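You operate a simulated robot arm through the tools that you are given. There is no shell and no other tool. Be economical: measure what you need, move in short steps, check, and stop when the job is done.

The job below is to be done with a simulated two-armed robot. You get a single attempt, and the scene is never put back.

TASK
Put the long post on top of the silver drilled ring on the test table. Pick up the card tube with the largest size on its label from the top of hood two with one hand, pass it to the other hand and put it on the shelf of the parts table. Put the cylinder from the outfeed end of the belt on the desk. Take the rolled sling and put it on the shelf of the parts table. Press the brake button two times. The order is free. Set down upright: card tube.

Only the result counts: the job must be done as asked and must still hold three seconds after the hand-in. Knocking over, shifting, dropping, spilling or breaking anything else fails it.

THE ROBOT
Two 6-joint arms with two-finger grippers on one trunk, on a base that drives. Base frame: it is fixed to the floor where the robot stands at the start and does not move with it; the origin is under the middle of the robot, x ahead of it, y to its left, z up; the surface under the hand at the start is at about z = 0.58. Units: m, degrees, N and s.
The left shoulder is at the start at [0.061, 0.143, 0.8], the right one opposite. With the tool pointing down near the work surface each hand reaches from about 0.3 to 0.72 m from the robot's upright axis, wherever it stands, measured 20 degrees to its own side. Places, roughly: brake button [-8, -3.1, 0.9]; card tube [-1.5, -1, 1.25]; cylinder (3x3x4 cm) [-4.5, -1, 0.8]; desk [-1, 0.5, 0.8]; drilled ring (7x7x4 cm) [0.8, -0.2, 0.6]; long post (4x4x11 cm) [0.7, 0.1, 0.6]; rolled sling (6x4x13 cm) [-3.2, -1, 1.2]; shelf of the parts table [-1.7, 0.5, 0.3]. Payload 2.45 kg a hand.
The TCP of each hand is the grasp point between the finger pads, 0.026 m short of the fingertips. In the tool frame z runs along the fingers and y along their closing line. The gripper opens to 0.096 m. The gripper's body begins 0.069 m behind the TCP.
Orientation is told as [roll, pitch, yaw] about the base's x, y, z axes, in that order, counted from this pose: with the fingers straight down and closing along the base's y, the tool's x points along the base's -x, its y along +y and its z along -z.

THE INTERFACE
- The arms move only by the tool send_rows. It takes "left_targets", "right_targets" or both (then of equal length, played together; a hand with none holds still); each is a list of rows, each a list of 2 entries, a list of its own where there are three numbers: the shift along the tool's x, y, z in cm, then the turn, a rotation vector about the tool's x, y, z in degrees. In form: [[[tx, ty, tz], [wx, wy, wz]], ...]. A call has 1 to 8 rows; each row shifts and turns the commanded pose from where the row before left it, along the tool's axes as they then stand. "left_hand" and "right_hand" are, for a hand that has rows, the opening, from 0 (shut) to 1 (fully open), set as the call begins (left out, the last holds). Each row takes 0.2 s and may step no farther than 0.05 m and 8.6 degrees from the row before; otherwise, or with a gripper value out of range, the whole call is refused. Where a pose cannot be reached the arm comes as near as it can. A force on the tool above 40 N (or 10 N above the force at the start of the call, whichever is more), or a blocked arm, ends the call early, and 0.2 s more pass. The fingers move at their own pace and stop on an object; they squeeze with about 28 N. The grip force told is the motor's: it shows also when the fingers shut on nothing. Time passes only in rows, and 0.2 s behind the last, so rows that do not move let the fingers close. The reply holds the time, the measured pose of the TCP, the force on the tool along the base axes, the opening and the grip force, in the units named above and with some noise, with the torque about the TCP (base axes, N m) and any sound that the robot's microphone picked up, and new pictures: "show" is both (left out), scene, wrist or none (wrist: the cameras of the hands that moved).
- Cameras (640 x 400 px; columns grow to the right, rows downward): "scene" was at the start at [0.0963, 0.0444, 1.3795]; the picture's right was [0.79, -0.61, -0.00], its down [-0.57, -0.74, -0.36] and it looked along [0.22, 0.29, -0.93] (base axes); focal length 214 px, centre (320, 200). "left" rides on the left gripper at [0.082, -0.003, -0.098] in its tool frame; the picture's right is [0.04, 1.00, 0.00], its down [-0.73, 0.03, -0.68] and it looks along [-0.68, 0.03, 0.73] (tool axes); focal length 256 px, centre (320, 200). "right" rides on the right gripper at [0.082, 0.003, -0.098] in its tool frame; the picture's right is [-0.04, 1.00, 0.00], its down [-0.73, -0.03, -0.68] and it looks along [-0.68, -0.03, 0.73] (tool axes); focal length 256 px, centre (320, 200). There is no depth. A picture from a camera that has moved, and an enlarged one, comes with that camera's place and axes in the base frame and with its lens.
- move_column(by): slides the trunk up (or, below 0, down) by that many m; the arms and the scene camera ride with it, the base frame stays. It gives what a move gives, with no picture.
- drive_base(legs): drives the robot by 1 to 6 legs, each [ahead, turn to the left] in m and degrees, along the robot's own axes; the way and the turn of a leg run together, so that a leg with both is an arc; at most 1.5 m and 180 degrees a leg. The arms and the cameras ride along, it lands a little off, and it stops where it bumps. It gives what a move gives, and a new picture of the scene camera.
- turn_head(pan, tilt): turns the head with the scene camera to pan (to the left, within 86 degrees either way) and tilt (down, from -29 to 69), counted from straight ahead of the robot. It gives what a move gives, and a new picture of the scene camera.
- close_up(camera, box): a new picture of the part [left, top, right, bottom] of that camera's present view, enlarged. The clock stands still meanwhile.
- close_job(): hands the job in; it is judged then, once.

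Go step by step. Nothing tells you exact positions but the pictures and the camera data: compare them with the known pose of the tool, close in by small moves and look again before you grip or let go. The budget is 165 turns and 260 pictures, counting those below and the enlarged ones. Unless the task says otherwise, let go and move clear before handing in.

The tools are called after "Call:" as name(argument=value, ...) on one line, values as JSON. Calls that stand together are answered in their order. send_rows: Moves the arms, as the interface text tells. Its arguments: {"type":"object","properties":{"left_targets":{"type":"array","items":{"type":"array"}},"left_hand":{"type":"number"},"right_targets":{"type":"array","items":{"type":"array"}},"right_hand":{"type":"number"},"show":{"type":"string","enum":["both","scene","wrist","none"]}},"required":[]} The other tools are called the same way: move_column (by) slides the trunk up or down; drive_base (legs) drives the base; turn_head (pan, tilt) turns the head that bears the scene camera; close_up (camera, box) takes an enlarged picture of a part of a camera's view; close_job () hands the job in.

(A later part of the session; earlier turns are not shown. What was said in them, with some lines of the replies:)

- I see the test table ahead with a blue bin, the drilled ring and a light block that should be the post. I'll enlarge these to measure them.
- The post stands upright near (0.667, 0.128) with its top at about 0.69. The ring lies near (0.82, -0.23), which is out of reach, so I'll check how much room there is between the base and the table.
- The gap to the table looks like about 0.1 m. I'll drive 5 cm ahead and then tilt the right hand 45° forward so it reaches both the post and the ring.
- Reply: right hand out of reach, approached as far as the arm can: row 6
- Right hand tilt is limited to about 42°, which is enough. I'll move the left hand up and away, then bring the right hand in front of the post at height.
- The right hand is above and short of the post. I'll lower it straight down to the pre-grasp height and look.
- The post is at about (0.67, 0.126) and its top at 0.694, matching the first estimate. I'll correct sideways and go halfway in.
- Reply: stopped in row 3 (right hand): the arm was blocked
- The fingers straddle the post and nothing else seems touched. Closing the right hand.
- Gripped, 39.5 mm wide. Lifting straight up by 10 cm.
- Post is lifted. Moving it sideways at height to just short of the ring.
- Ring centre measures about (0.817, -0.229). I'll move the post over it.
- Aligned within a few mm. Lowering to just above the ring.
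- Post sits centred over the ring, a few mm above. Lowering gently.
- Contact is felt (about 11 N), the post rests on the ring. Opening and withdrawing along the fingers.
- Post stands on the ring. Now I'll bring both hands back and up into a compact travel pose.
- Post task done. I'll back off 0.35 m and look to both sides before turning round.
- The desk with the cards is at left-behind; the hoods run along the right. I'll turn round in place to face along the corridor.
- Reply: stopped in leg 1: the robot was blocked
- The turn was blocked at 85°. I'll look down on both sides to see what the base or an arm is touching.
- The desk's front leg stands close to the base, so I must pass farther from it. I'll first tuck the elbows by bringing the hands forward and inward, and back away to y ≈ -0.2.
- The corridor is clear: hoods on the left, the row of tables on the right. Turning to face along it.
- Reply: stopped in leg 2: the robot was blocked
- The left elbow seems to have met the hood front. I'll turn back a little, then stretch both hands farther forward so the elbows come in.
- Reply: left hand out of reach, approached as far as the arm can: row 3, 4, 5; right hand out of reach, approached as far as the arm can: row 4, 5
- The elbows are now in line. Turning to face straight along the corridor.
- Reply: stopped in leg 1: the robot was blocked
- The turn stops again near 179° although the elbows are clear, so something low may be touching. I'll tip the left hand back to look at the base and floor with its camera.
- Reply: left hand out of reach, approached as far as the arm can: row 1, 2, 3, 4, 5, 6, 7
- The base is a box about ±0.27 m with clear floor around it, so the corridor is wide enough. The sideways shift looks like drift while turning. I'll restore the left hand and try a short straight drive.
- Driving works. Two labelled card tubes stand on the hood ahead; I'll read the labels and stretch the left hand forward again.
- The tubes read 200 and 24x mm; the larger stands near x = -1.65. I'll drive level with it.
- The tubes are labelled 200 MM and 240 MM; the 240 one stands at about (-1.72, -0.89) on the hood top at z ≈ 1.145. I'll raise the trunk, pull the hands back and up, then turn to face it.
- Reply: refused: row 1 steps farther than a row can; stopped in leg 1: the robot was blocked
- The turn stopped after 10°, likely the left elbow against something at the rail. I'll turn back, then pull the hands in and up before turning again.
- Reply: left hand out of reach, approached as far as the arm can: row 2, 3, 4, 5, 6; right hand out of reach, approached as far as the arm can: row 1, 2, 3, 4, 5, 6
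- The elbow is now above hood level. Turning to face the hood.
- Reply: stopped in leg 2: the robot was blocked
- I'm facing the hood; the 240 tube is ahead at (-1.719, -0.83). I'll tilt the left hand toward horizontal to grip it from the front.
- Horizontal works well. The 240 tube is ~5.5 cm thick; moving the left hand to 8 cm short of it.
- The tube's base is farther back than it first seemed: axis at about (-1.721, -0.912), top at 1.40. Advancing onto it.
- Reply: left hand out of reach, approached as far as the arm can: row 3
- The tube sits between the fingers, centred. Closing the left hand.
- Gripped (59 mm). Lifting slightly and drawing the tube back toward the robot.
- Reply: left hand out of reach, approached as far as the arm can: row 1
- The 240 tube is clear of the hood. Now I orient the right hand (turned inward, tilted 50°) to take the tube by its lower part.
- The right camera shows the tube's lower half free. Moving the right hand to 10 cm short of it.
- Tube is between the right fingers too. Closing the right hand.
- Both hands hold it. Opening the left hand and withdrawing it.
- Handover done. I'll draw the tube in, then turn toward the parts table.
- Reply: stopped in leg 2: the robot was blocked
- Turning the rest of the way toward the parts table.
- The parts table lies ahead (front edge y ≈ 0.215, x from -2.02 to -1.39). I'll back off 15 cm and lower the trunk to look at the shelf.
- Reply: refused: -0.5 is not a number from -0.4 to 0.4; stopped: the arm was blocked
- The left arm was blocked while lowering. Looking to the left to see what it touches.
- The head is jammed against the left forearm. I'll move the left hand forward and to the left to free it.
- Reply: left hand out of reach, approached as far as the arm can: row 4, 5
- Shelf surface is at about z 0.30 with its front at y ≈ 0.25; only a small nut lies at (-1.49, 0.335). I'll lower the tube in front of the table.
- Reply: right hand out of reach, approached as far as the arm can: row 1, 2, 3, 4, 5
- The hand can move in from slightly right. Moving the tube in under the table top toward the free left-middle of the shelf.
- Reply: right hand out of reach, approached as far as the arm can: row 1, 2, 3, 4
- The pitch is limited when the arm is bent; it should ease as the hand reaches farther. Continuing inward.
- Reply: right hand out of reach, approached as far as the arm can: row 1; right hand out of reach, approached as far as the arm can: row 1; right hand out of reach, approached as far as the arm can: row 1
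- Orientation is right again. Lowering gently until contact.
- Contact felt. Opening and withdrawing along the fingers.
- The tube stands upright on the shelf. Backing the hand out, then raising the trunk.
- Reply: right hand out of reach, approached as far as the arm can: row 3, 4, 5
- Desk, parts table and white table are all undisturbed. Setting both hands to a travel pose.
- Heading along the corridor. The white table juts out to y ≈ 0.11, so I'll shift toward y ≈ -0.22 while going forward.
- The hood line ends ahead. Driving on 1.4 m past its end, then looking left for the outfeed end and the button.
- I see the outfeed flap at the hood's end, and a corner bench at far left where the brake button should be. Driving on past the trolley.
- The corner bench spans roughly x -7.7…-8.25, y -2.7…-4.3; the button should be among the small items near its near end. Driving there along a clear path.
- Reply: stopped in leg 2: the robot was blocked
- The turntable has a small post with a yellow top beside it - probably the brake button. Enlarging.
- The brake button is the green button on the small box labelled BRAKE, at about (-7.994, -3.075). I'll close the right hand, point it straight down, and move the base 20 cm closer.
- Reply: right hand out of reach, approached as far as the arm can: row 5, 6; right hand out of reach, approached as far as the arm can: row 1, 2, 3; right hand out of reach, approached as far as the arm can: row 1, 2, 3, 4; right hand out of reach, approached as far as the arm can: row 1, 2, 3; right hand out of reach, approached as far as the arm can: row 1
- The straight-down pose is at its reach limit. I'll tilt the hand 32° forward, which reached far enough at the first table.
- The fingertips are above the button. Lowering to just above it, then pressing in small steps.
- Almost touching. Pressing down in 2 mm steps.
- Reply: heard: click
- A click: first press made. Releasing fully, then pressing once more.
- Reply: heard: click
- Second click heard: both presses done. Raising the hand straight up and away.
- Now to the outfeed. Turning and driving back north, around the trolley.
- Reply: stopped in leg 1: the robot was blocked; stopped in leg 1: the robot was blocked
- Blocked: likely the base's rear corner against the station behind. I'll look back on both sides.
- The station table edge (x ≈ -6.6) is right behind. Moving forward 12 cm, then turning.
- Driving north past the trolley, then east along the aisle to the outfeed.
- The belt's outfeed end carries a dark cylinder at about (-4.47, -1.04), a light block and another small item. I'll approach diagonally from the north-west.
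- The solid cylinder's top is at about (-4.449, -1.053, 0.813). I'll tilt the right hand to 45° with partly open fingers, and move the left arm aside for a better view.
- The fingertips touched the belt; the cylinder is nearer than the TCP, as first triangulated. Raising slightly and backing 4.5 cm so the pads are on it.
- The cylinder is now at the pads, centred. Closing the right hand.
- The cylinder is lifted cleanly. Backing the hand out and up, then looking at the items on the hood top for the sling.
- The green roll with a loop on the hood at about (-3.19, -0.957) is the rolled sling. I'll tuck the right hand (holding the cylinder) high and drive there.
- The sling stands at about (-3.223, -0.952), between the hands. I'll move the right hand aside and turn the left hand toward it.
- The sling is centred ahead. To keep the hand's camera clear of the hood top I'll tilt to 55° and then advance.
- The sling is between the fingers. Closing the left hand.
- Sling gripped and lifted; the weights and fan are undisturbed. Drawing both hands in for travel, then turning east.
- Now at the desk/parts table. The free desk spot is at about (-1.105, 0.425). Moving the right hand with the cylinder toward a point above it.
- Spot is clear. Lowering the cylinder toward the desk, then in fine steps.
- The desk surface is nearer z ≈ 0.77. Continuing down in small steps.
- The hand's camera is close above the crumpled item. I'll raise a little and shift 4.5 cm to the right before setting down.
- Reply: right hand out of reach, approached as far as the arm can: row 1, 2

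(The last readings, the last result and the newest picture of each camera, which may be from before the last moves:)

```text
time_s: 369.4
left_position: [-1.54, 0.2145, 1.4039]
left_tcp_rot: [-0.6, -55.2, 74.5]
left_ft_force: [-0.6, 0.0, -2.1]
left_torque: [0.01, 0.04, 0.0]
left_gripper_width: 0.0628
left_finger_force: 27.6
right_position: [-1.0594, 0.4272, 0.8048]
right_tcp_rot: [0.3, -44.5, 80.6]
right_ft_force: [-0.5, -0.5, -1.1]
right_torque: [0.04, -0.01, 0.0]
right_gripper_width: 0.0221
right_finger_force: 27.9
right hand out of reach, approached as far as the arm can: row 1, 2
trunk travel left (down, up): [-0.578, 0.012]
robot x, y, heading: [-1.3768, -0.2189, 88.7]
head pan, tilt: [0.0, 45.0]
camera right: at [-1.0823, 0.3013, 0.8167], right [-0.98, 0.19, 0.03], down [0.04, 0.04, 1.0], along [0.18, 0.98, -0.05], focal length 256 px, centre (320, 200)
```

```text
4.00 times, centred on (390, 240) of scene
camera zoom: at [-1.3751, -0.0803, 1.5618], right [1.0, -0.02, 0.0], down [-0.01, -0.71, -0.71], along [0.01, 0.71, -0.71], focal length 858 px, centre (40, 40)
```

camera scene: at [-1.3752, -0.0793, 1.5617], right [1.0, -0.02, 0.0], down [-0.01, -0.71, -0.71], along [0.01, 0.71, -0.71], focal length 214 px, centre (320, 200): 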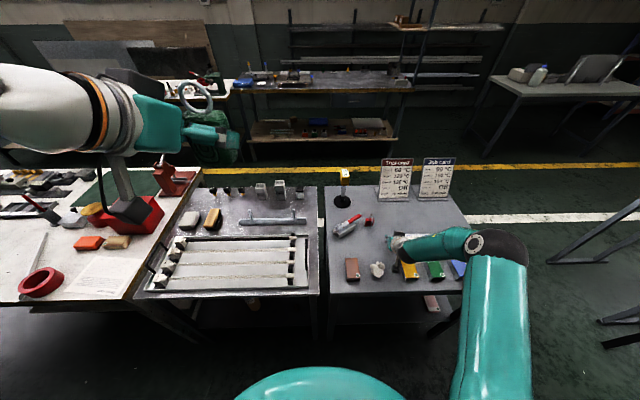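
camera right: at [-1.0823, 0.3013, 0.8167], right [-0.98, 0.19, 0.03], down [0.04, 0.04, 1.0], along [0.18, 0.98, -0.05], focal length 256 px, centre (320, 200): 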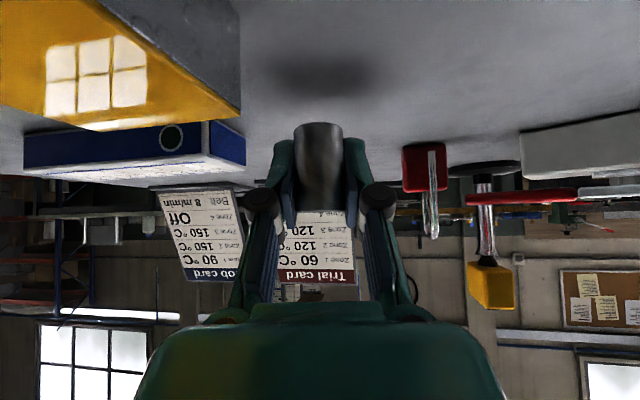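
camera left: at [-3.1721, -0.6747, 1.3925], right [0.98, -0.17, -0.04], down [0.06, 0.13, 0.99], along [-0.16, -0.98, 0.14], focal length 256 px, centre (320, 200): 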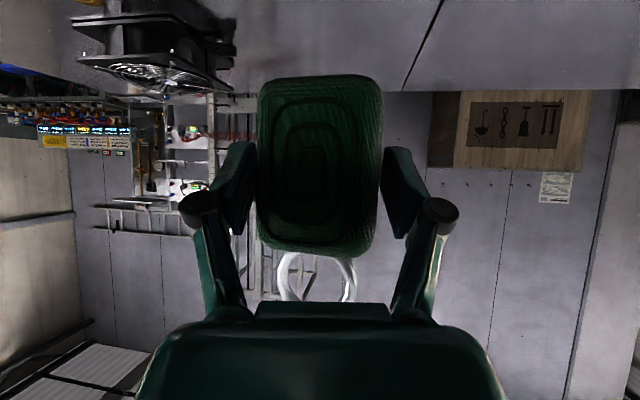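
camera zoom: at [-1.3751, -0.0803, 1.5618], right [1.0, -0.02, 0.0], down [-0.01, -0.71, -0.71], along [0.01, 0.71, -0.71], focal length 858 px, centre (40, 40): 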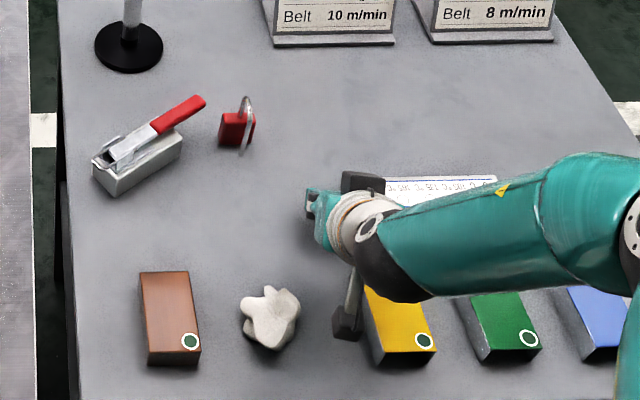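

I'll use the trunk itself to lower the hand the last bit, in small steps.

Call:
move_column(by=-0.012)

Call:
move_column(by=-0.006)

Call:
move_column(by=-0.004)

```text
time_s: 370.0
left_position: [-1.5418, 0.2151, 1.3932]
left_tcp_rot: [-0.6, -55.1, 74.5]
left_ft_force: [-0.5, 0.5, -3.2]
left_torque: [-0.02, 0.01, -0.02]
left_gripper_width: 0.0627
left_finger_force: 28.1
right_position: [-1.06, 0.4276, 0.7929]
right_tcp_rot: [0.3, -44.5, 80.6]
right_ft_force: [-0.3, -1.1, -1.1]
right_torque: [0.01, 0.0, 0.02]
right_gripper_width: 0.0217
right_finger_force: 28.6
trunk travel left (down, up): [-0.566, 0.024]
robot x, y, heading: [-1.379, -0.2219, 89.0]
head pan, tilt: [0.0, 45.0]
```

```text
time_s: 370.5
left_position: [-1.5407, 0.2148, 1.3863]
left_tcp_rot: [-0.6, -55.1, 74.5]
left_ft_force: [0.0, -1.4, -3.0]
left_torque: [-0.02, 0.02, -0.01]
left_gripper_width: 0.0627
left_finger_force: 27.7
right_position: [-1.0601, 0.4271, 0.7875]
right_tcp_rot: [0.3, -44.5, 80.8]
right_ft_force: [-1.0, 0.0, 0.3]
right_torque: [0.0, -0.03, 0.03]
right_gripper_width: 0.0221
right_finger_force: 27.9
trunk travel left (down, up): [-0.56, 0.03]
robot x, y, heading: [-1.3796, -0.2236, 89.1]
head pan, tilt: [0.0, 45.0]
```

```text
time_s: 371.1
left_position: [-1.5426, 0.2121, 1.3829]
left_tcp_rot: [-0.6, -55.3, 74.5]
left_ft_force: [1.1, -0.6, -3.0]
left_torque: [-0.03, 0.03, 0.02]
left_gripper_width: 0.0625
left_finger_force: 28.6
right_position: [-1.0599, 0.4279, 0.7865]
right_tcp_rot: [0.2, -45.0, 80.8]
right_ft_force: [-3.3, -4.4, 18.8]
right_torque: [-0.2, -0.06, 0.0]
right_gripper_width: 0.0222
right_finger_force: 27.9
trunk travel left (down, up): [-0.556, 0.034]
robot x, y, heading: [-1.3783, -0.2222, 89.1]
head pan, tilt: [0.0, 45.0]
```

Contact. Opening the fingers just enough and withdrawing backward.

Call:
move_column(by=0.001)

Call:
send_rows(right_targets=[[[0, 0, 0], [0, 0, 0]], [[0, 0, 0], [0, 0, 0]], [[0, 0, 0], [0, 0, 0]]], right_hand=0.42, show="wrist")

Call:
send_rows(right_targets=[[[0, 0, -2], [0, 0, 0]], [[0, 0, -3], [0, 0, 0]], [[0, 0, -4], [0, 0, 0]], [[0, 0, -4], [0, 0, 0]], [[0, 0, -4], [0, 0, 0]]], show="scene")

Call:
close_up(camera="scene", box=[320, 190, 460, 290])

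```text
time_s: 371.6
left_position: [-1.5425, 0.213, 1.3837]
left_tcp_rot: [-0.6, -55.3, 74.5]
left_ft_force: [-1.0, 0.1, -2.0]
left_torque: [-0.04, 0.05, -0.03]
left_gripper_width: 0.0623
left_finger_force: 28.3
right_position: [-1.0604, 0.4272, 0.7873]
right_tcp_rot: [0.0, -44.9, 80.8]
right_ft_force: [0.1, 1.1, 20.7]
right_torque: [0.07, -0.11, 0.03]
right_gripper_width: 0.0217
right_finger_force: 27.7
trunk travel left (down, up): [-0.557, 0.033]
robot x, y, heading: [-1.3761, -0.2266, 89.4]
head pan, tilt: [0.0, 45.0]
```

```text
time_s: 372.4
left_position: [-1.541, 0.2137, 1.384]
left_tcp_rot: [-0.6, -55.3, 74.5]
left_ft_force: [-0.3, -0.4, -2.5]
left_torque: [-0.01, -0.06, 0.02]
left_gripper_width: 0.062
left_finger_force: 28.1
right_position: [-1.0593, 0.4264, 0.7846]
right_tcp_rot: [0.2, -44.7, 80.7]
right_ft_force: [1.3, 6.0, 15.2]
right_torque: [0.34, -0.14, 0.04]
right_gripper_width: 0.04
right_finger_force: 0.0
trunk travel left (down, up): [-0.557, 0.033]
robot x, y, heading: [-1.378, -0.2198, 89.0]
head pan, tilt: [0.0, 45.0]
camera right: at [-1.0826, 0.3007, 0.7969], right [-0.98, 0.19, 0.03], down [0.04, 0.04, 1.0], along [0.18, 0.98, -0.04], focal length 256 px, centre (320, 200)
```

right: 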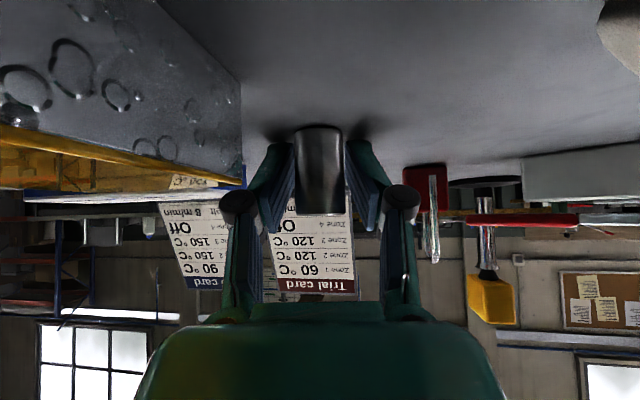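

```text
time_s: 373.6
left_position: [-1.5419, 0.2141, 1.3851]
left_tcp_rot: [-0.6, -55.2, 74.4]
left_ft_force: [0.2, -0.6, -1.7]
left_torque: [-0.03, 0.03, 0.0]
left_gripper_width: 0.0621
left_finger_force: 27.8
right_position: [-1.079, 0.307, 0.9049]
right_tcp_rot: [0.3, -44.6, 80.6]
right_ft_force: [0.3, 0.2, 0.1]
right_torque: [0.02, -0.04, -0.05]
right_gripper_width: 0.0405
right_finger_force: 0.0
trunk travel left (down, up): [-0.557, 0.033]
robot x, y, heading: [-1.3775, -0.2223, 89.1]
head pan, tilt: [0.0, 45.0]
camera scene: at [-1.3755, -0.0813, 1.5409], right [1.0, -0.02, 0.0], down [-0.01, -0.71, -0.71], along [0.01, 0.71, -0.71], focal length 214 px, centre (320, 200)
```

scene: 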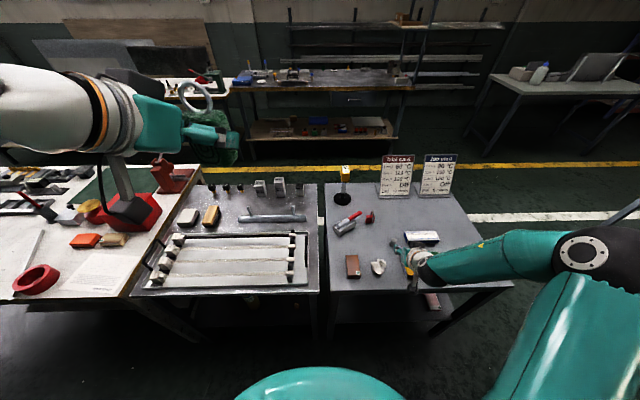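

```text
4.00 times, centred on (390, 240) of scene
camera zoom: at [-1.3755, -0.0813, 1.5409], right [1.0, -0.02, 0.0], down [-0.01, -0.71, -0.71], along [0.01, 0.71, -0.71], focal length 858 px, centre (40, 40)
```

zoom: 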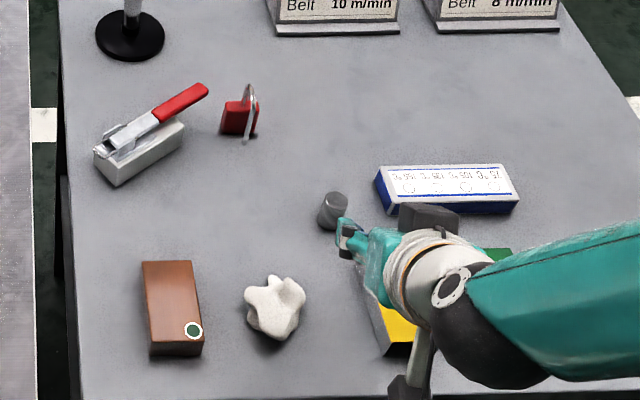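

The cylinder stands on the desk. Pulling the hand farther back and up to check the neighbours.

Call:
send_rows(right_targets=[[[-3, 0, -3.5], [0, 0, 0]], [[-3, 0, -3.5], [0, 0, 0]], [[-3, 0, -3.5], [0, 0, 0]], [[-1, 2, -4], [0, 0, 0]], [[-1, 2, -4], [0, 0, 0]], [[-1, 2, -4], [0, 0, 0]], [[-1, 2, -4], [0, 0, 0]]], show="scene")

Call:
close_up(camera="scene", box=[320, 180, 520, 300])

```text
time_s: 375.2
left_position: [-1.5412, 0.2137, 1.3828]
left_tcp_rot: [-0.5, -55.2, 74.5]
left_ft_force: [-0.1, -0.9, -1.7]
left_torque: [-0.05, 0.0, 0.02]
left_gripper_width: 0.0617
left_finger_force: 27.7
right_position: [-1.1709, 0.2291, 1.1855]
right_tcp_rot: [0.3, -44.5, 80.9]
right_ft_force: [0.7, -0.7, 0.1]
right_torque: [0.01, 0.0, -0.01]
right_gripper_width: 0.0401
right_finger_force: 0.0
trunk travel left (down, up): [-0.557, 0.033]
robot x, y, heading: [-1.3793, -0.2227, 88.9]
head pan, tilt: [0.0, 45.0]
camera scene: at [-1.3755, -0.0808, 1.5408], right [1.0, -0.02, 0.0], down [-0.01, -0.71, -0.71], along [0.01, 0.71, -0.71], focal length 214 px, centre (320, 200)
```

scene: 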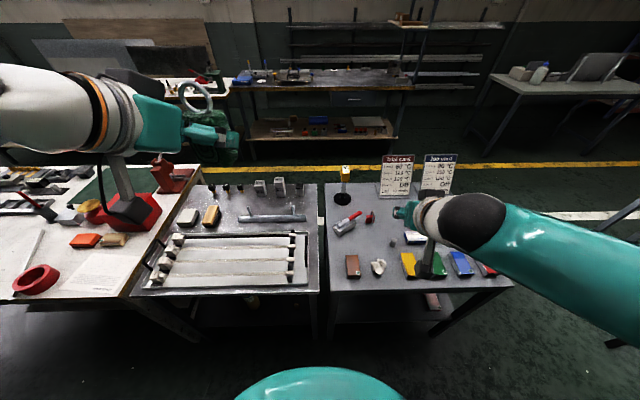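

```text
3.20 times, centred on (420, 240) of scene
camera zoom: at [-1.3755, -0.0808, 1.5408], right [1.0, -0.02, 0.0], down [-0.01, -0.71, -0.71], along [0.01, 0.71, -0.71], focal length 686 px, centre (0, 72)
```

zoom: 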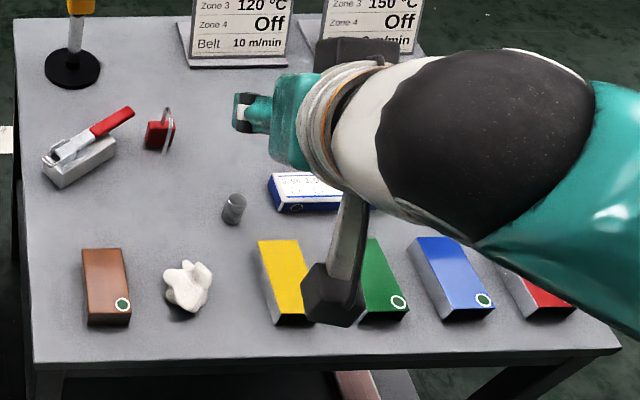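

All desk items are in place. Now the sling: backing off, lowering the left hand a little and pulling the right hand in before lowering the trunk.

Call:
drive_base(legs=[[-0.09, 1]])

Call:
send_rows(left_targets=[[[2.87, 0, 2.0], [0, 0, 0]], [[2.87, 0, 2.0], [0, 0, 0]], [[2.87, 0, 2.0], [0, 0, 0]]], right_targets=[[[2.6, 0, -3.0], [0, 0, 0]], [[2.6, 0, -3.0], [0, 0, 0]], [[2.6, 0, -3.0], [0, 0, 0]]], show="none")

Call:
move_column(by=-0.35)

Call:
turn_head(pan=10, tilt=40)

```text
time_s: 376.3
left_position: [-1.5503, 0.118, 1.3836]
left_tcp_rot: [-0.6, -55.3, 75.4]
left_ft_force: [0.6, -1.0, -2.1]
left_torque: [-0.01, 0.0, 0.02]
left_gripper_width: 0.0614
left_finger_force: 28.2
right_position: [-1.1793, 0.1401, 1.1859]
right_tcp_rot: [0.4, -44.6, 81.8]
right_ft_force: [-0.1, 0.1, -0.2]
right_torque: [0.02, 0.03, 0.0]
right_gripper_width: 0.0404
right_finger_force: 0.1
trunk travel left (down, up): [-0.557, 0.033]
robot x, y, heading: [-1.3816, -0.313, 90.1]
head pan, tilt: [0.0, 45.0]
camera scene: at [-1.3798, -0.1743, 1.5411], right [1.0, 0.0, 0.0], down [0.0, -0.71, -0.71], along [0.0, 0.71, -0.71], focal length 214 px, centre (320, 200)
```

scene: 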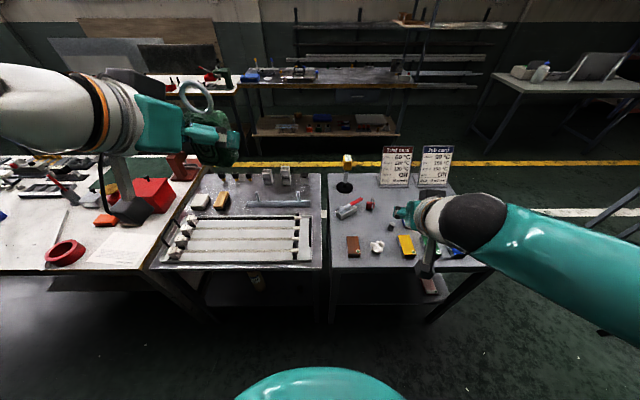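

```text
time_s: 377.1
left_position: [-1.5491, 0.1194, 1.2795]
left_tcp_rot: [-0.5, -55.1, 75.5]
left_ft_force: [-0.2, -0.2, -2.5]
left_torque: [-0.02, 0.0, 0.01]
left_gripper_width: 0.0614
left_finger_force: 28.0
right_position: [-1.1952, 0.0227, 1.1963]
right_tcp_rot: [0.3, -44.6, 81.7]
right_ft_force: [-0.1, 0.3, -0.8]
right_torque: [-0.01, 0.03, -0.04]
right_gripper_width: 0.0402
right_finger_force: 0.1
trunk travel left (down, up): [-0.557, 0.033]
robot x, y, heading: [-1.382, -0.3133, 89.9]
head pan, tilt: [0.0, 45.0]
```

```text
time_s: 380.5
left_position: [-1.5483, 0.1192, 0.9295]
left_tcp_rot: [-0.6, -55.2, 75.5]
left_ft_force: [0.2, 0.2, -2.4]
left_torque: [0.0, 0.0, -0.03]
left_gripper_width: 0.0604
left_finger_force: 28.3
right_position: [-1.1951, 0.0234, 0.8467]
right_tcp_rot: [0.3, -44.6, 81.8]
right_ft_force: [-0.9, -0.1, -0.2]
right_torque: [0.0, -0.04, -0.01]
right_gripper_width: 0.0403
right_finger_force: 0.1
trunk travel left (down, up): [-0.207, 0.383]
robot x, y, heading: [-1.3796, -0.3107, 89.9]
head pan, tilt: [0.0, 45.0]
```

```text
time_s: 381.2
left_position: [-1.5497, 0.1192, 0.9295]
left_tcp_rot: [-0.6, -55.1, 75.5]
left_ft_force: [-0.3, 0.5, -2.0]
left_torque: [-0.01, 0.0, 0.02]
left_gripper_width: 0.0603
left_finger_force: 28.0
right_position: [-1.1949, 0.0231, 0.8464]
right_tcp_rot: [0.4, -44.6, 81.7]
right_ft_force: [0.6, -0.2, 1.2]
right_torque: [0.01, 0.02, 0.0]
right_gripper_width: 0.0407
right_finger_force: 0.1
trunk travel left (down, up): [-0.207, 0.383]
robot x, y, heading: [-1.3815, -0.3168, 89.7]
head pan, tilt: [10.0, 40.0]
camera scene: at [-1.3942, -0.1695, 1.198], right [0.98, 0.17, 0.0], down [0.11, -0.63, -0.77], along [-0.13, 0.75, -0.64], focal length 214 px, centre (320, 200)
```

scene: 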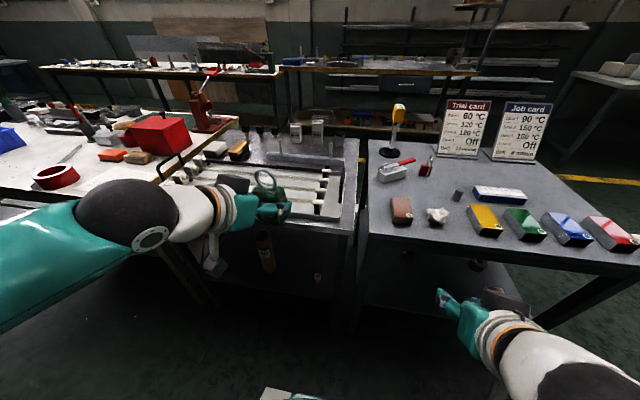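

Call:
move_column(by=-0.19)

Call:
send_rows(left_targets=[[[3.2, 0, 2.24], [0, 0, 0]], [[3.2, 0, 2.24], [0, 0, 0]], [[3.2, 0, 2.24], [0, 0, 0]], [[3.2, 0, 2.24], [0, 0, 0]], [[3.2, 0, 2.24], [0, 0, 0]], [[3.2, 0, 2.24], [0, 0, 0]]], show="both")

```text
time_s: 383.3
left_position: [-1.5496, 0.1182, 0.7386]
left_tcp_rot: [-0.7, -55.2, 75.5]
left_ft_force: [0.6, -0.1, -2.3]
left_torque: [-0.03, 0.02, -0.01]
left_gripper_width: 0.0601
left_finger_force: 28.3
right_position: [-1.1961, 0.0226, 0.6563]
right_tcp_rot: [0.4, -44.6, 81.7]
right_ft_force: [0.0, 0.1, -0.4]
right_torque: [0.03, 0.01, 0.0]
right_gripper_width: 0.04
right_finger_force: 0.1
trunk travel left (down, up): [-0.017, 0.573]
robot x, y, heading: [-1.3804, -0.3129, 90.1]
head pan, tilt: [10.0, 40.0]
```

```text
time_s: 384.7
left_position: [-1.5414, 0.144, 0.5268]
left_tcp_rot: [-0.5, -54.9, 75.6]
left_ft_force: [0.0, 0.8, -2.2]
left_torque: [-0.01, 0.01, 0.0]
left_gripper_width: 0.06
left_finger_force: 27.7
left hand out of reach, approached as far as the arm can: row 5, 6
right_position: [-1.1946, 0.0229, 0.6563]
right_tcp_rot: [0.3, -44.6, 81.8]
right_ft_force: [-0.3, -0.2, 0.0]
right_torque: [-0.01, -0.02, 0.03]
right_gripper_width: 0.0404
right_finger_force: 0.1
trunk travel left (down, up): [-0.017, 0.573]
robot x, y, heading: [-1.3822, -0.3123, 89.8]
head pan, tilt: [10.0, 40.0]
camera scene: at [-1.3943, -0.1697, 1.0081], right [0.98, 0.17, 0.0], down [0.11, -0.63, -0.77], along [-0.13, 0.75, -0.64], focal length 214 px, centre (320, 200)
camera left: at [-1.5708, 0.0195, 0.5154], right [-0.97, 0.23, -0.04], down [-0.07, -0.12, 0.99], along [0.22, 0.97, 0.13], focal length 256 px, centre (320, 200)
```

scene: 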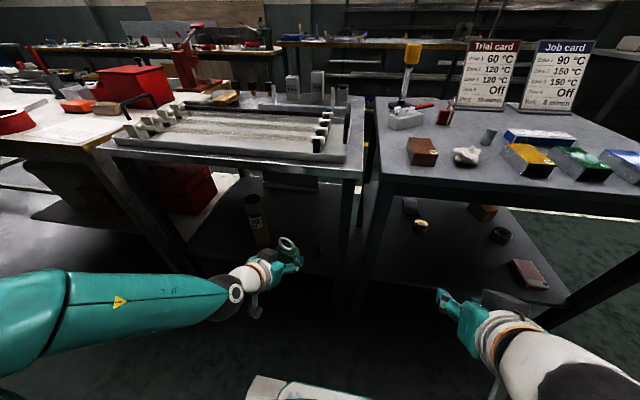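
left: 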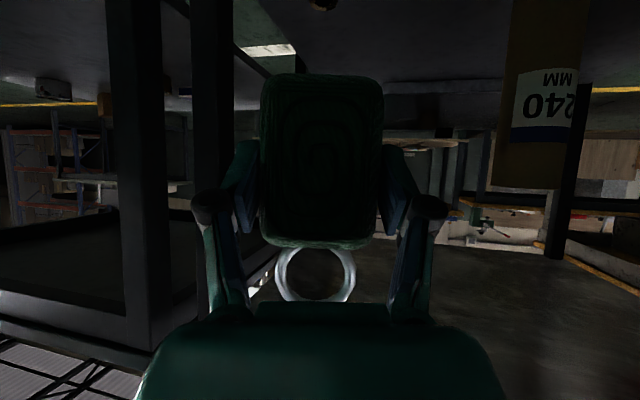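

The sling is in front of the gap between tube and nut. Moving it in.

Call:
send_rows(left_targets=[[[-0.65, 2.03, 3.83], [0, 0, 0]], [[-0.65, 2.03, 3.83], [0, 0, 0]], [[-0.65, 2.03, 3.83], [0, 0, 0]], [[-0.65, 2.03, 3.83], [0, 0, 0]]], show="both")

Call:
close_up(camera="scene", box=[180, 150, 380, 300])

```text
time_s: 385.7
left_position: [-1.5349, 0.3071, 0.5021]
left_tcp_rot: [0.1, -54.5, 75.5]
left_ft_force: [-0.2, -0.4, -2.4]
left_torque: [-0.02, 0.03, -0.01]
left_gripper_width: 0.0602
left_finger_force: 28.4
left hand out of reach, approached as far as the arm can: row 1, 2, 3, 4
right_position: [-1.1951, 0.0223, 0.6569]
right_tcp_rot: [0.3, -44.7, 81.6]
right_ft_force: [-0.5, -0.1, 0.6]
right_torque: [-0.01, -0.01, 0.02]
right_gripper_width: 0.04
right_finger_force: 0.0
trunk travel left (down, up): [-0.017, 0.573]
robot x, y, heading: [-1.3796, -0.3162, 90.0]
head pan, tilt: [10.0, 40.0]
camera scene: at [-1.3942, -0.1696, 1.008], right [0.98, 0.17, 0.0], down [0.11, -0.63, -0.77], along [-0.13, 0.75, -0.64], focal length 214 px, centre (320, 200)
camera left: at [-1.5631, 0.1825, 0.4919], right [-0.97, 0.23, -0.03], down [-0.06, -0.12, 0.99], along [0.22, 0.97, 0.13], focal length 256 px, centre (320, 200)
```

scene: 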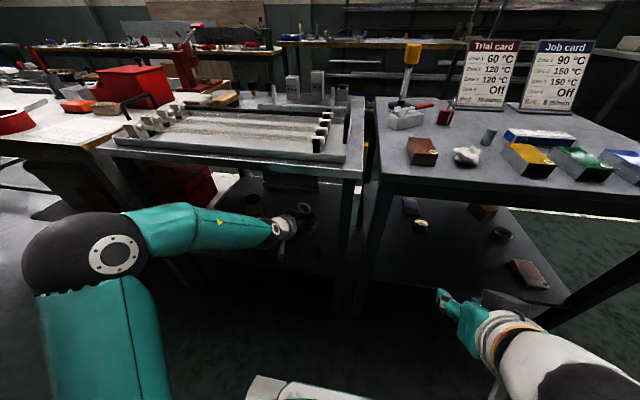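
left: 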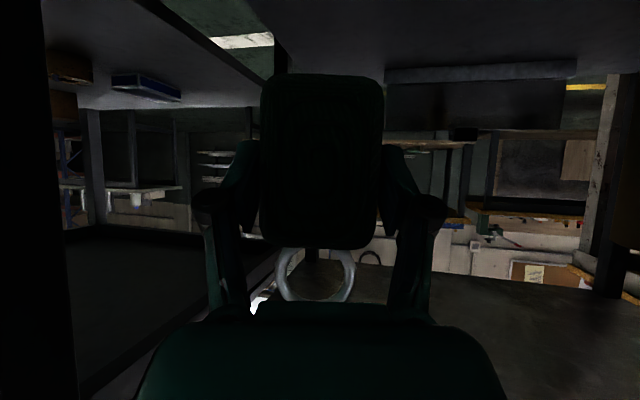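

```text
2.67 times, centred on (280, 225) of scene
camera zoom: at [-1.3942, -0.1696, 1.008], right [0.98, 0.17, 0.0], down [0.11, -0.63, -0.77], along [-0.13, 0.75, -0.64], focal length 572 px, centre (427, 133)
```

zoom: 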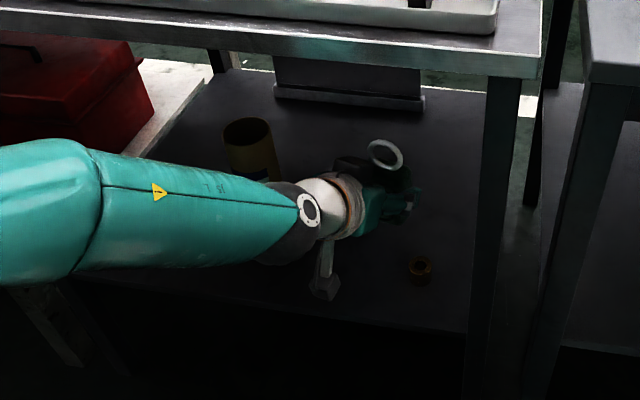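

I'll place it a little deeper, behind-left of the nut, where the arm is freer.

Call:
send_rows(left_targets=[[[-0.4, 1.37, 3.2], [0, 0, 0]], [[-0.4, 1.37, 3.2], [0, 0, 0]], [[-0.4, 1.37, 3.2], [0, 0, 0]], [[-0.4, 1.37, 3.2], [0, 0, 0]]], show="scene")

Call:
close_up(camera="scene", box=[180, 150, 380, 300])

```text
time_s: 386.7
left_position: [-1.5448, 0.4376, 0.454]
left_tcp_rot: [-0.3, -54.7, 75.5]
left_ft_force: [0.3, -0.4, -2.6]
left_torque: [-0.01, 0.03, -0.02]
left_gripper_width: 0.0599
left_finger_force: 28.0
left hand out of reach, approached as far as the arm can: row 1, 2, 3
right_position: [-1.1962, 0.0239, 0.6574]
right_tcp_rot: [0.3, -44.6, 81.7]
right_ft_force: [-0.1, -0.1, 0.5]
right_torque: [0.01, -0.02, -0.05]
right_gripper_width: 0.04
right_finger_force: 0.0
trunk travel left (down, up): [-0.017, 0.573]
robot x, y, heading: [-1.3812, -0.319, 90.1]
head pan, tilt: [10.0, 40.0]
camera scene: at [-1.3942, -0.1693, 1.008], right [0.98, 0.17, 0.0], down [0.11, -0.63, -0.77], along [-0.13, 0.75, -0.64], focal length 214 px, centre (320, 200)
```

scene: 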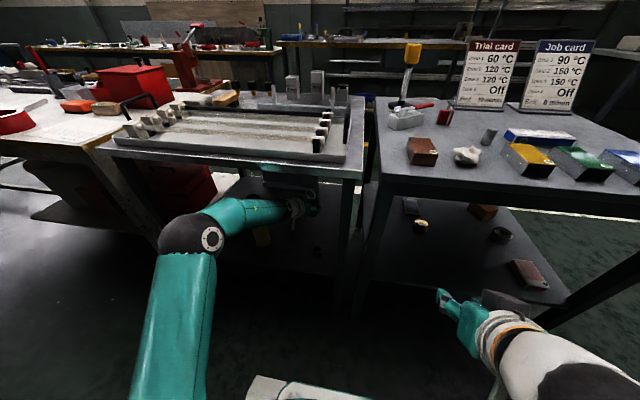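

```text
2.67 times, centred on (280, 225) of scene
camera zoom: at [-1.3942, -0.1693, 1.008], right [0.98, 0.17, 0.0], down [0.11, -0.63, -0.77], along [-0.13, 0.75, -0.64], focal length 572 px, centre (427, 133)
```

zoom: 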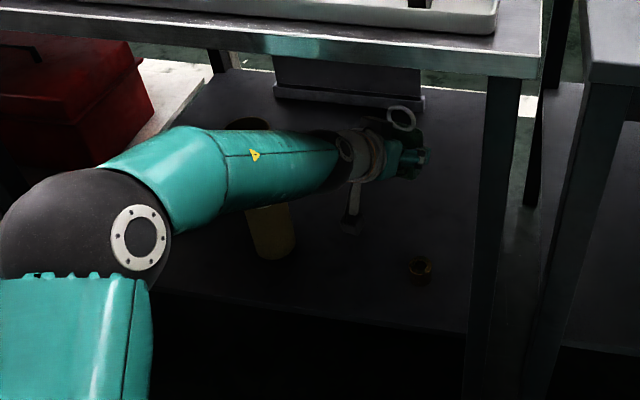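

Call:
send_rows(left_targets=[[[2.04, 0.3, 1.45], [0, 0, 0]], [[2.04, 0.3, 1.45], [0, 0, 0]], [[2.04, 0.3, 1.45], [0, 0, 0]]], show="wrist")

Call:
close_up(camera="scene", box=[180, 150, 380, 300])

```text
time_s: 387.5
left_position: [-1.5253, 0.4612, 0.4018]
left_tcp_rot: [0.2, -54.5, 75.5]
left_ft_force: [-0.8, 0.1, -2.2]
left_torque: [0.0, 0.01, -0.02]
left_gripper_width: 0.0598
left_finger_force: 28.4
left hand out of reach, approached as far as the arm can: row 1, 2, 3
right_position: [-1.1949, 0.0228, 0.656]
right_tcp_rot: [0.3, -44.6, 81.6]
right_ft_force: [0.7, -0.1, -0.6]
right_torque: [0.02, -0.01, -0.04]
right_gripper_width: 0.0401
right_finger_force: 0.1
trunk travel left (down, up): [-0.017, 0.573]
robot x, y, heading: [-1.3801, -0.3135, 90.1]
head pan, tilt: [10.0, 40.0]
camera left: at [-1.5537, 0.3352, 0.3922], right [-0.97, 0.23, -0.03], down [-0.06, -0.11, 0.99], along [0.22, 0.97, 0.12], focal length 256 px, centre (320, 200)
```

left: 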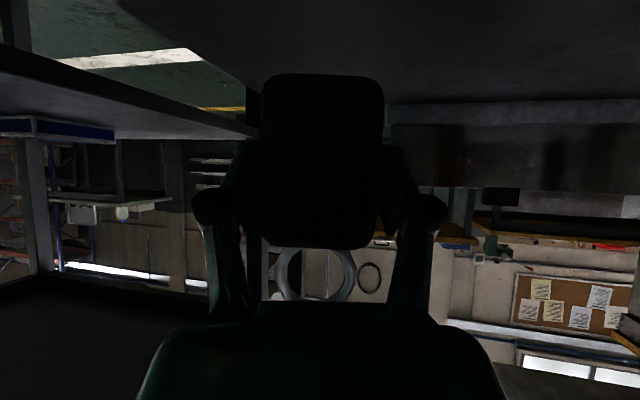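

```text
2.67 times, centred on (280, 225) of scene
camera zoom: at [-1.3942, -0.1691, 1.008], right [0.98, 0.17, 0.0], down [0.11, -0.63, -0.77], along [-0.13, 0.75, -0.64], focal length 572 px, centre (427, 133)
```

zoom: 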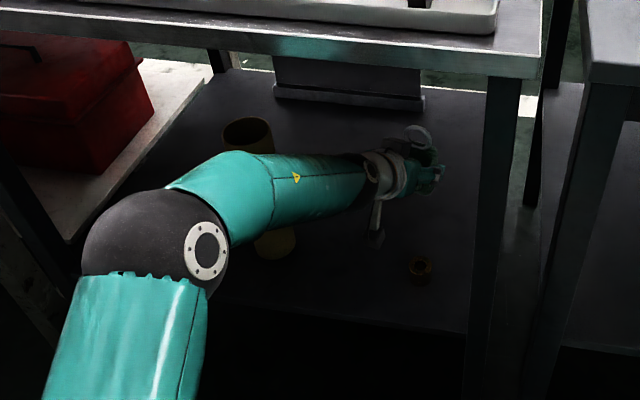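

Call:
move_column(by=-0.015)

Call:
send_rows(left_targets=[[[1.0, 0.4, 0.5], [0, 1.5, 0]], [[1.0, 0.4, 0.5], [0, 1.5, 0]], [[0, 0, 0], [0, 0, 0]]], show="none")

```text
time_s: 388.1
left_position: [-1.5253, 0.4606, 0.3866]
left_tcp_rot: [0.1, -54.5, 75.5]
left_ft_force: [-0.4, -0.2, -2.1]
left_torque: [-0.02, -0.01, -0.03]
left_gripper_width: 0.0597
left_finger_force: 28.1
right_position: [-1.1952, 0.0235, 0.6417]
right_tcp_rot: [0.3, -44.7, 81.7]
right_ft_force: [-0.3, 0.0, -0.1]
right_torque: [-0.02, -0.03, 0.02]
right_gripper_width: 0.0402
right_finger_force: 0.2
trunk travel left (down, up): [-0.002, 0.588]
robot x, y, heading: [-1.3762, -0.3147, 89.9]
head pan, tilt: [10.0, 40.0]
```

```text
time_s: 388.9
left_position: [-1.5316, 0.4592, 0.3704]
left_tcp_rot: [0.2, -52.1, 75.6]
left_ft_force: [-0.4, 0.9, -2.5]
left_torque: [-0.03, 0.0, -0.01]
left_gripper_width: 0.0602
left_finger_force: 28.0
left hand out of reach, approached as far as the arm can: row 2
right_position: [-1.1963, 0.0227, 0.6412]
right_tcp_rot: [0.3, -44.6, 81.7]
right_ft_force: [-0.5, 1.0, 0.0]
right_torque: [-0.02, 0.0, 0.04]
right_gripper_width: 0.0403
right_finger_force: 0.1
trunk travel left (down, up): [-0.002, 0.588]
robot x, y, heading: [-1.3801, -0.3158, 89.7]
head pan, tilt: [10.0, 40.0]
```

Call:
send_rows(left_targets=[[[0.7, 0.2, 0.3], [0, 1.5, 0]], [[0.6, 0.1, 0.3], [0, 1, 0]], [[0, 0, 0], [0, 0, 0]]], show="none")

Call:
send_rows(left_targets=[[[0.4, 0.1, 0.25], [0, 0.5, 0]], [[0, 0, 0], [0, 0, 0]]], show="none")

```text
time_s: 389.7
left_position: [-1.5365, 0.4603, 0.3695]
left_tcp_rot: [1.1, -51.7, 75.6]
left_ft_force: [0.6, -0.1, -2.7]
left_torque: [-0.02, 0.03, -0.01]
left_gripper_width: 0.0597
left_finger_force: 27.8
left hand out of reach, approached as far as the arm can: row 1, 2
right_position: [-1.1947, 0.022, 0.6415]
right_tcp_rot: [0.3, -44.6, 81.8]
right_ft_force: [0.8, -0.5, 0.4]
right_torque: [0.01, -0.02, 0.0]
right_gripper_width: 0.0402
right_finger_force: 0.1
trunk travel left (down, up): [-0.002, 0.588]
robot x, y, heading: [-1.3814, -0.3155, 90.1]
head pan, tilt: [10.0, 40.0]
```

```text
time_s: 390.3
left_position: [-1.5381, 0.462, 0.3681]
left_tcp_rot: [1.6, -51.2, 75.5]
left_ft_force: [0.4, -0.1, -2.8]
left_torque: [-0.05, 0.01, 0.0]
left_gripper_width: 0.0597
left_finger_force: 28.2
left hand out of reach, approached as far as the arm can: row 1
right_position: [-1.1954, 0.0229, 0.6418]
right_tcp_rot: [0.3, -44.6, 81.7]
right_ft_force: [0.2, -0.3, -1.0]
right_torque: [0.01, 0.01, -0.02]
right_gripper_width: 0.0405
right_finger_force: 0.0
trunk travel left (down, up): [-0.002, 0.588]
robot x, y, heading: [-1.3814, -0.316, 90.3]
head pan, tilt: [10.0, 40.0]
```

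Call:
send_rows(left_targets=[[[0, 0, 0], [5.9, 0, 4.6]], [[0.8, 0, 0.6], [0, 0, 0]], [[0.8, 0, 0.6], [0, 0, 0]], [[0, 0, 0], [0, 0, 0]]], show="scene")

Call:
close_up(camera="scene", box=[180, 150, 380, 300])

```text
time_s: 391.3
left_position: [-1.5367, 0.4663, 0.3643]
left_tcp_rot: [1.2, -52.8, 72.1]
left_ft_force: [-0.5, -0.4, -2.0]
left_torque: [-0.03, -0.02, 0.01]
left_gripper_width: 0.0597
left_finger_force: 28.1
left hand out of reach, approached as far as the arm can: row 1, 2, 3
right_position: [-1.1958, 0.0232, 0.6419]
right_tcp_rot: [0.2, -44.6, 81.7]
right_ft_force: [0.5, -0.2, -0.3]
right_torque: [-0.01, 0.04, 0.02]
right_gripper_width: 0.0403
right_finger_force: 0.1
trunk travel left (down, up): [-0.002, 0.588]
robot x, y, heading: [-1.3795, -0.314, 89.8]
head pan, tilt: [10.0, 40.0]
camera scene: at [-1.3942, -0.169, 0.993], right [0.98, 0.17, 0.0], down [0.11, -0.63, -0.77], along [-0.13, 0.75, -0.64], focal length 214 px, centre (320, 200)
```

scene: 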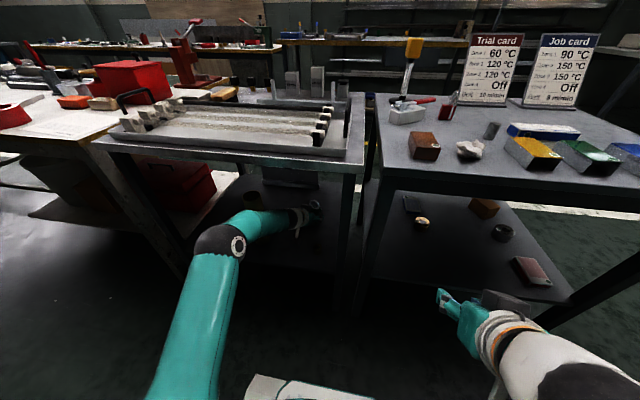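

```text
2.67 times, centred on (280, 225) of scene
camera zoom: at [-1.3942, -0.169, 0.993], right [0.98, 0.17, 0.0], down [0.11, -0.63, -0.77], along [-0.13, 0.75, -0.64], focal length 572 px, centre (427, 133)
```

zoom: 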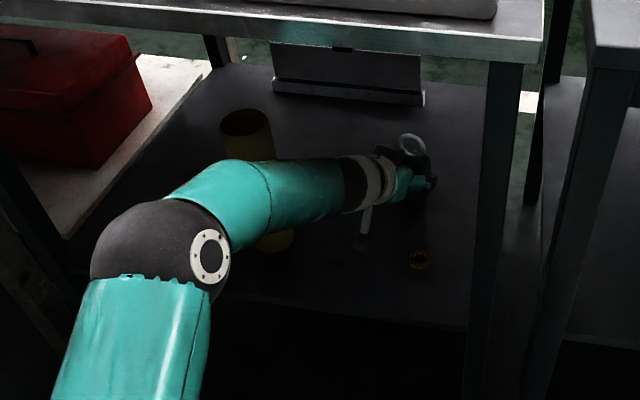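

Call:
send_rows(left_targets=[[[-0.1, 0, 1.8], [0, 0, 0]], [[-0.1, 0, 1.8], [0, 0, 0]], [[0, 0, 0], [0, 0, 0]]], show="none")

```text
time_s: 392.1
left_position: [-1.5297, 0.4829, 0.3544]
left_tcp_rot: [1.3, -53.3, 72.0]
left_ft_force: [-0.5, 0.1, 6.3]
left_torque: [0.13, -0.3, -0.01]
left_gripper_width: 0.0596
left_finger_force: 27.9
left hand out of reach, approached as far as the arm can: row 1, 2
right_position: [-1.1956, 0.0219, 0.6417]
right_tcp_rot: [0.4, -44.6, 81.6]
right_ft_force: [0.7, 0.1, -0.5]
right_torque: [-0.02, -0.01, 0.02]
right_gripper_width: 0.04
right_finger_force: 0.0
trunk travel left (down, up): [-0.002, 0.588]
robot x, y, heading: [-1.378, -0.3139, 90.1]
head pan, tilt: [10.0, 40.0]
```

The sling touches the shelf. Opening the left hand and withdrawing along the fingers.

Call:
send_rows(left_targets=[[[0, 0, 0], [0, 0, 0]], [[0, 0, 0], [0, 0, 0]], [[0, 0, 0], [0, 0, 0]]], left_hand=0.95, show="none")

Call:
send_rows(left_targets=[[[0, 0, -2], [0, 0, 0]], [[0, 0, -3], [0, 0, 0]], [[0, 0, -3], [0, 0, 0]], [[0, 0, -4], [0, 0, 0]]], show="both")

Call:
close_up(camera="scene", box=[180, 150, 380, 300])

```text
time_s: 392.9
left_position: [-1.53, 0.4842, 0.3508]
left_tcp_rot: [1.1, -53.1, 72.0]
left_ft_force: [0.1, 0.1, 0.3]
left_torque: [0.0, 0.01, 0.0]
left_gripper_width: 0.0909
left_finger_force: 0.2
right_position: [-1.1966, 0.0233, 0.6418]
right_tcp_rot: [0.3, -44.7, 81.7]
right_ft_force: [-0.1, -0.3, 0.6]
right_torque: [-0.03, -0.02, 0.0]
right_gripper_width: 0.0403
right_finger_force: 0.0
trunk travel left (down, up): [-0.002, 0.588]
robot x, y, heading: [-1.3738, -0.3126, 90.1]
head pan, tilt: [10.0, 40.0]
```

```text
time_s: 393.9
left_position: [-1.5485, 0.411, 0.4105]
left_tcp_rot: [1.9, -52.7, 71.3]
left_ft_force: [0.6, -0.8, 0.3]
left_torque: [0.0, -0.04, -0.02]
left_gripper_width: 0.0913
left_finger_force: 0.1
left hand out of reach, approached as far as the arm can: row 2, 3
right_position: [-1.1951, 0.0237, 0.6415]
right_tcp_rot: [0.4, -44.6, 81.6]
right_ft_force: [0.7, 0.6, 0.1]
right_torque: [-0.01, 0.01, 0.02]
right_gripper_width: 0.0402
right_finger_force: 0.1
trunk travel left (down, up): [-0.002, 0.588]
robot x, y, heading: [-1.3798, -0.3136, 90.1]
head pan, tilt: [10.0, 40.0]
camera scene: at [-1.3942, -0.169, 0.993], right [0.98, 0.17, 0.0], down [0.11, -0.63, -0.77], along [-0.13, 0.75, -0.64], focal length 214 px, centre (320, 200)
camera left: at [-1.5832, 0.288, 0.4038], right [-0.96, 0.27, -0.01], down [-0.04, -0.09, 1.0], along [0.27, 0.96, 0.1], focal length 256 px, centre (320, 200)
```

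scene: 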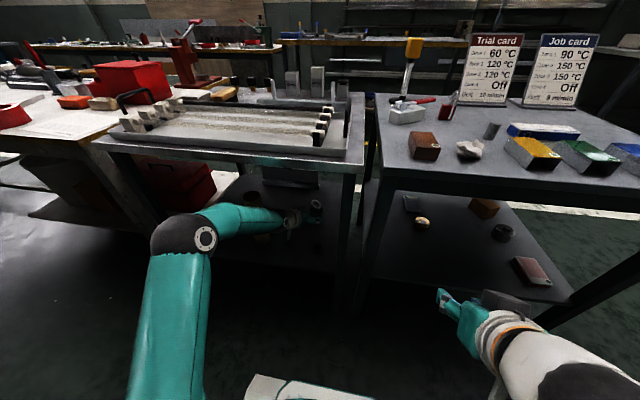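
left: 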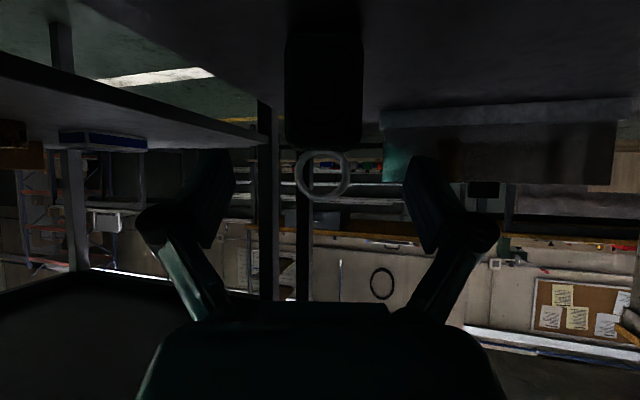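

```text
2.67 times, centred on (280, 225) of scene
camera zoom: at [-1.3942, -0.169, 0.993], right [0.98, 0.17, 0.0], down [0.11, -0.63, -0.77], along [-0.13, 0.75, -0.64], focal length 572 px, centre (427, 133)
```

zoom: 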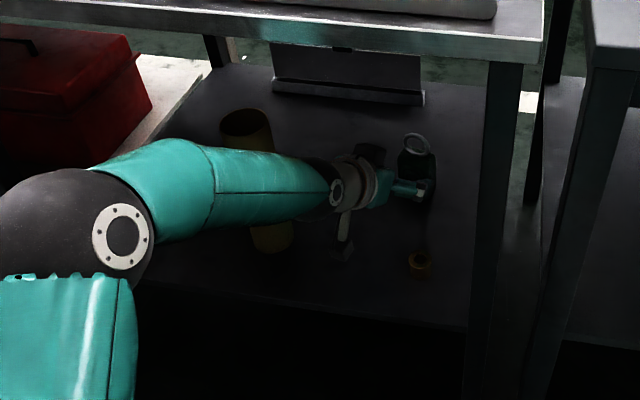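

The sling stands on the shelf next to the undisturbed tube. Backing the left hand out along its entry path.

Call:
send_rows(left_targets=[[[-0.36, -1.14, -3.24], [0, 0, 0]], [[-0.36, -1.14, -3.24], [0, 0, 0]], [[-0.36, -1.14, -3.24], [0, 0, 0]], [[-0.36, -1.14, -3.24], [0, 0, 0]], [[1.7, -1.28, -3.5], [0, 0, 0]], [[1.7, -1.28, -3.5], [0, 0, 0]], [[1.7, -1.28, -3.5], [0, 0, 0]], [[1.7, -1.28, -3.5], [0, 0, 0]]], show="scene")

Call:
close_up(camera="scene", box=[180, 150, 380, 300])

```text
time_s: 395.7
left_position: [-1.5282, 0.1473, 0.5278]
left_tcp_rot: [1.4, -52.8, 72.0]
left_ft_force: [0.1, 0.4, 0.1]
left_torque: [0.02, -0.03, 0.01]
left_gripper_width: 0.0912
left_finger_force: 0.1
right_position: [-1.1948, 0.0228, 0.6415]
right_tcp_rot: [0.5, -44.6, 81.7]
right_ft_force: [0.3, -0.7, 0.5]
right_torque: [-0.02, 0.01, 0.05]
right_gripper_width: 0.0405
right_finger_force: 0.1
trunk travel left (down, up): [-0.002, 0.588]
robot x, y, heading: [-1.381, -0.315, 89.9]
head pan, tilt: [10.0, 40.0]
camera scene: at [-1.3941, -0.1692, 0.993], right [0.98, 0.17, 0.0], down [0.11, -0.63, -0.77], along [-0.13, 0.75, -0.64], focal length 214 px, centre (320, 200)
```

scene: 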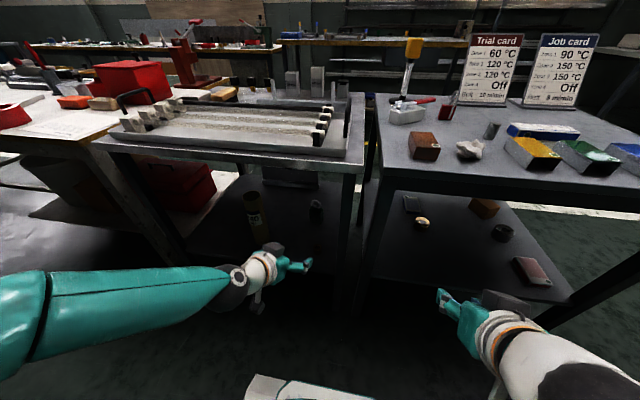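

```text
2.67 times, centred on (280, 225) of scene
camera zoom: at [-1.3941, -0.1692, 0.993], right [0.98, 0.17, 0.0], down [0.11, -0.63, -0.77], along [-0.13, 0.75, -0.64], focal length 572 px, centre (427, 133)
```

zoom: 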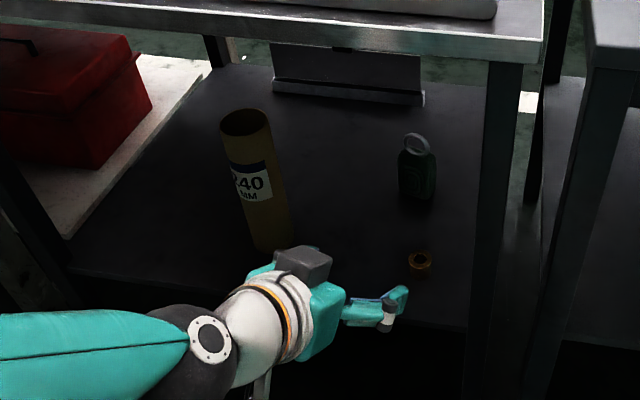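

The tube and the sling stand on the shelf, the cylinder is on the desk, the post is on the ring, and the brake button was pressed twice. Both hands are clear, so I'm handing in.

Call:
close_job()

```text
The job is handed in.
```

I finished all five parts and handed the job in; I don't have the verdict.

- **Post:** it stands on top of the silver drilled ring on the test table.
- **Card tube:** I took the 240 mm tube from hood two with the left hand and passed it to the right. It stands upright on the parts table shelf.
- **Cylinder:** it is on the desk, set down between the other items without moving them as far as the pictures show.
- **Rolled sling:** it is on the parts table shelf, behind and to the right of the tube.
- **Brake button:** pressed twice, with one click heard for each press.

The base stopped as blocked on several turns and drifted a few centimetres, and the right fingers touched the belt once while reaching for the cylinder. I saw nothing knocked over or moved in the pictures, but I could not identify what the base touched each time.
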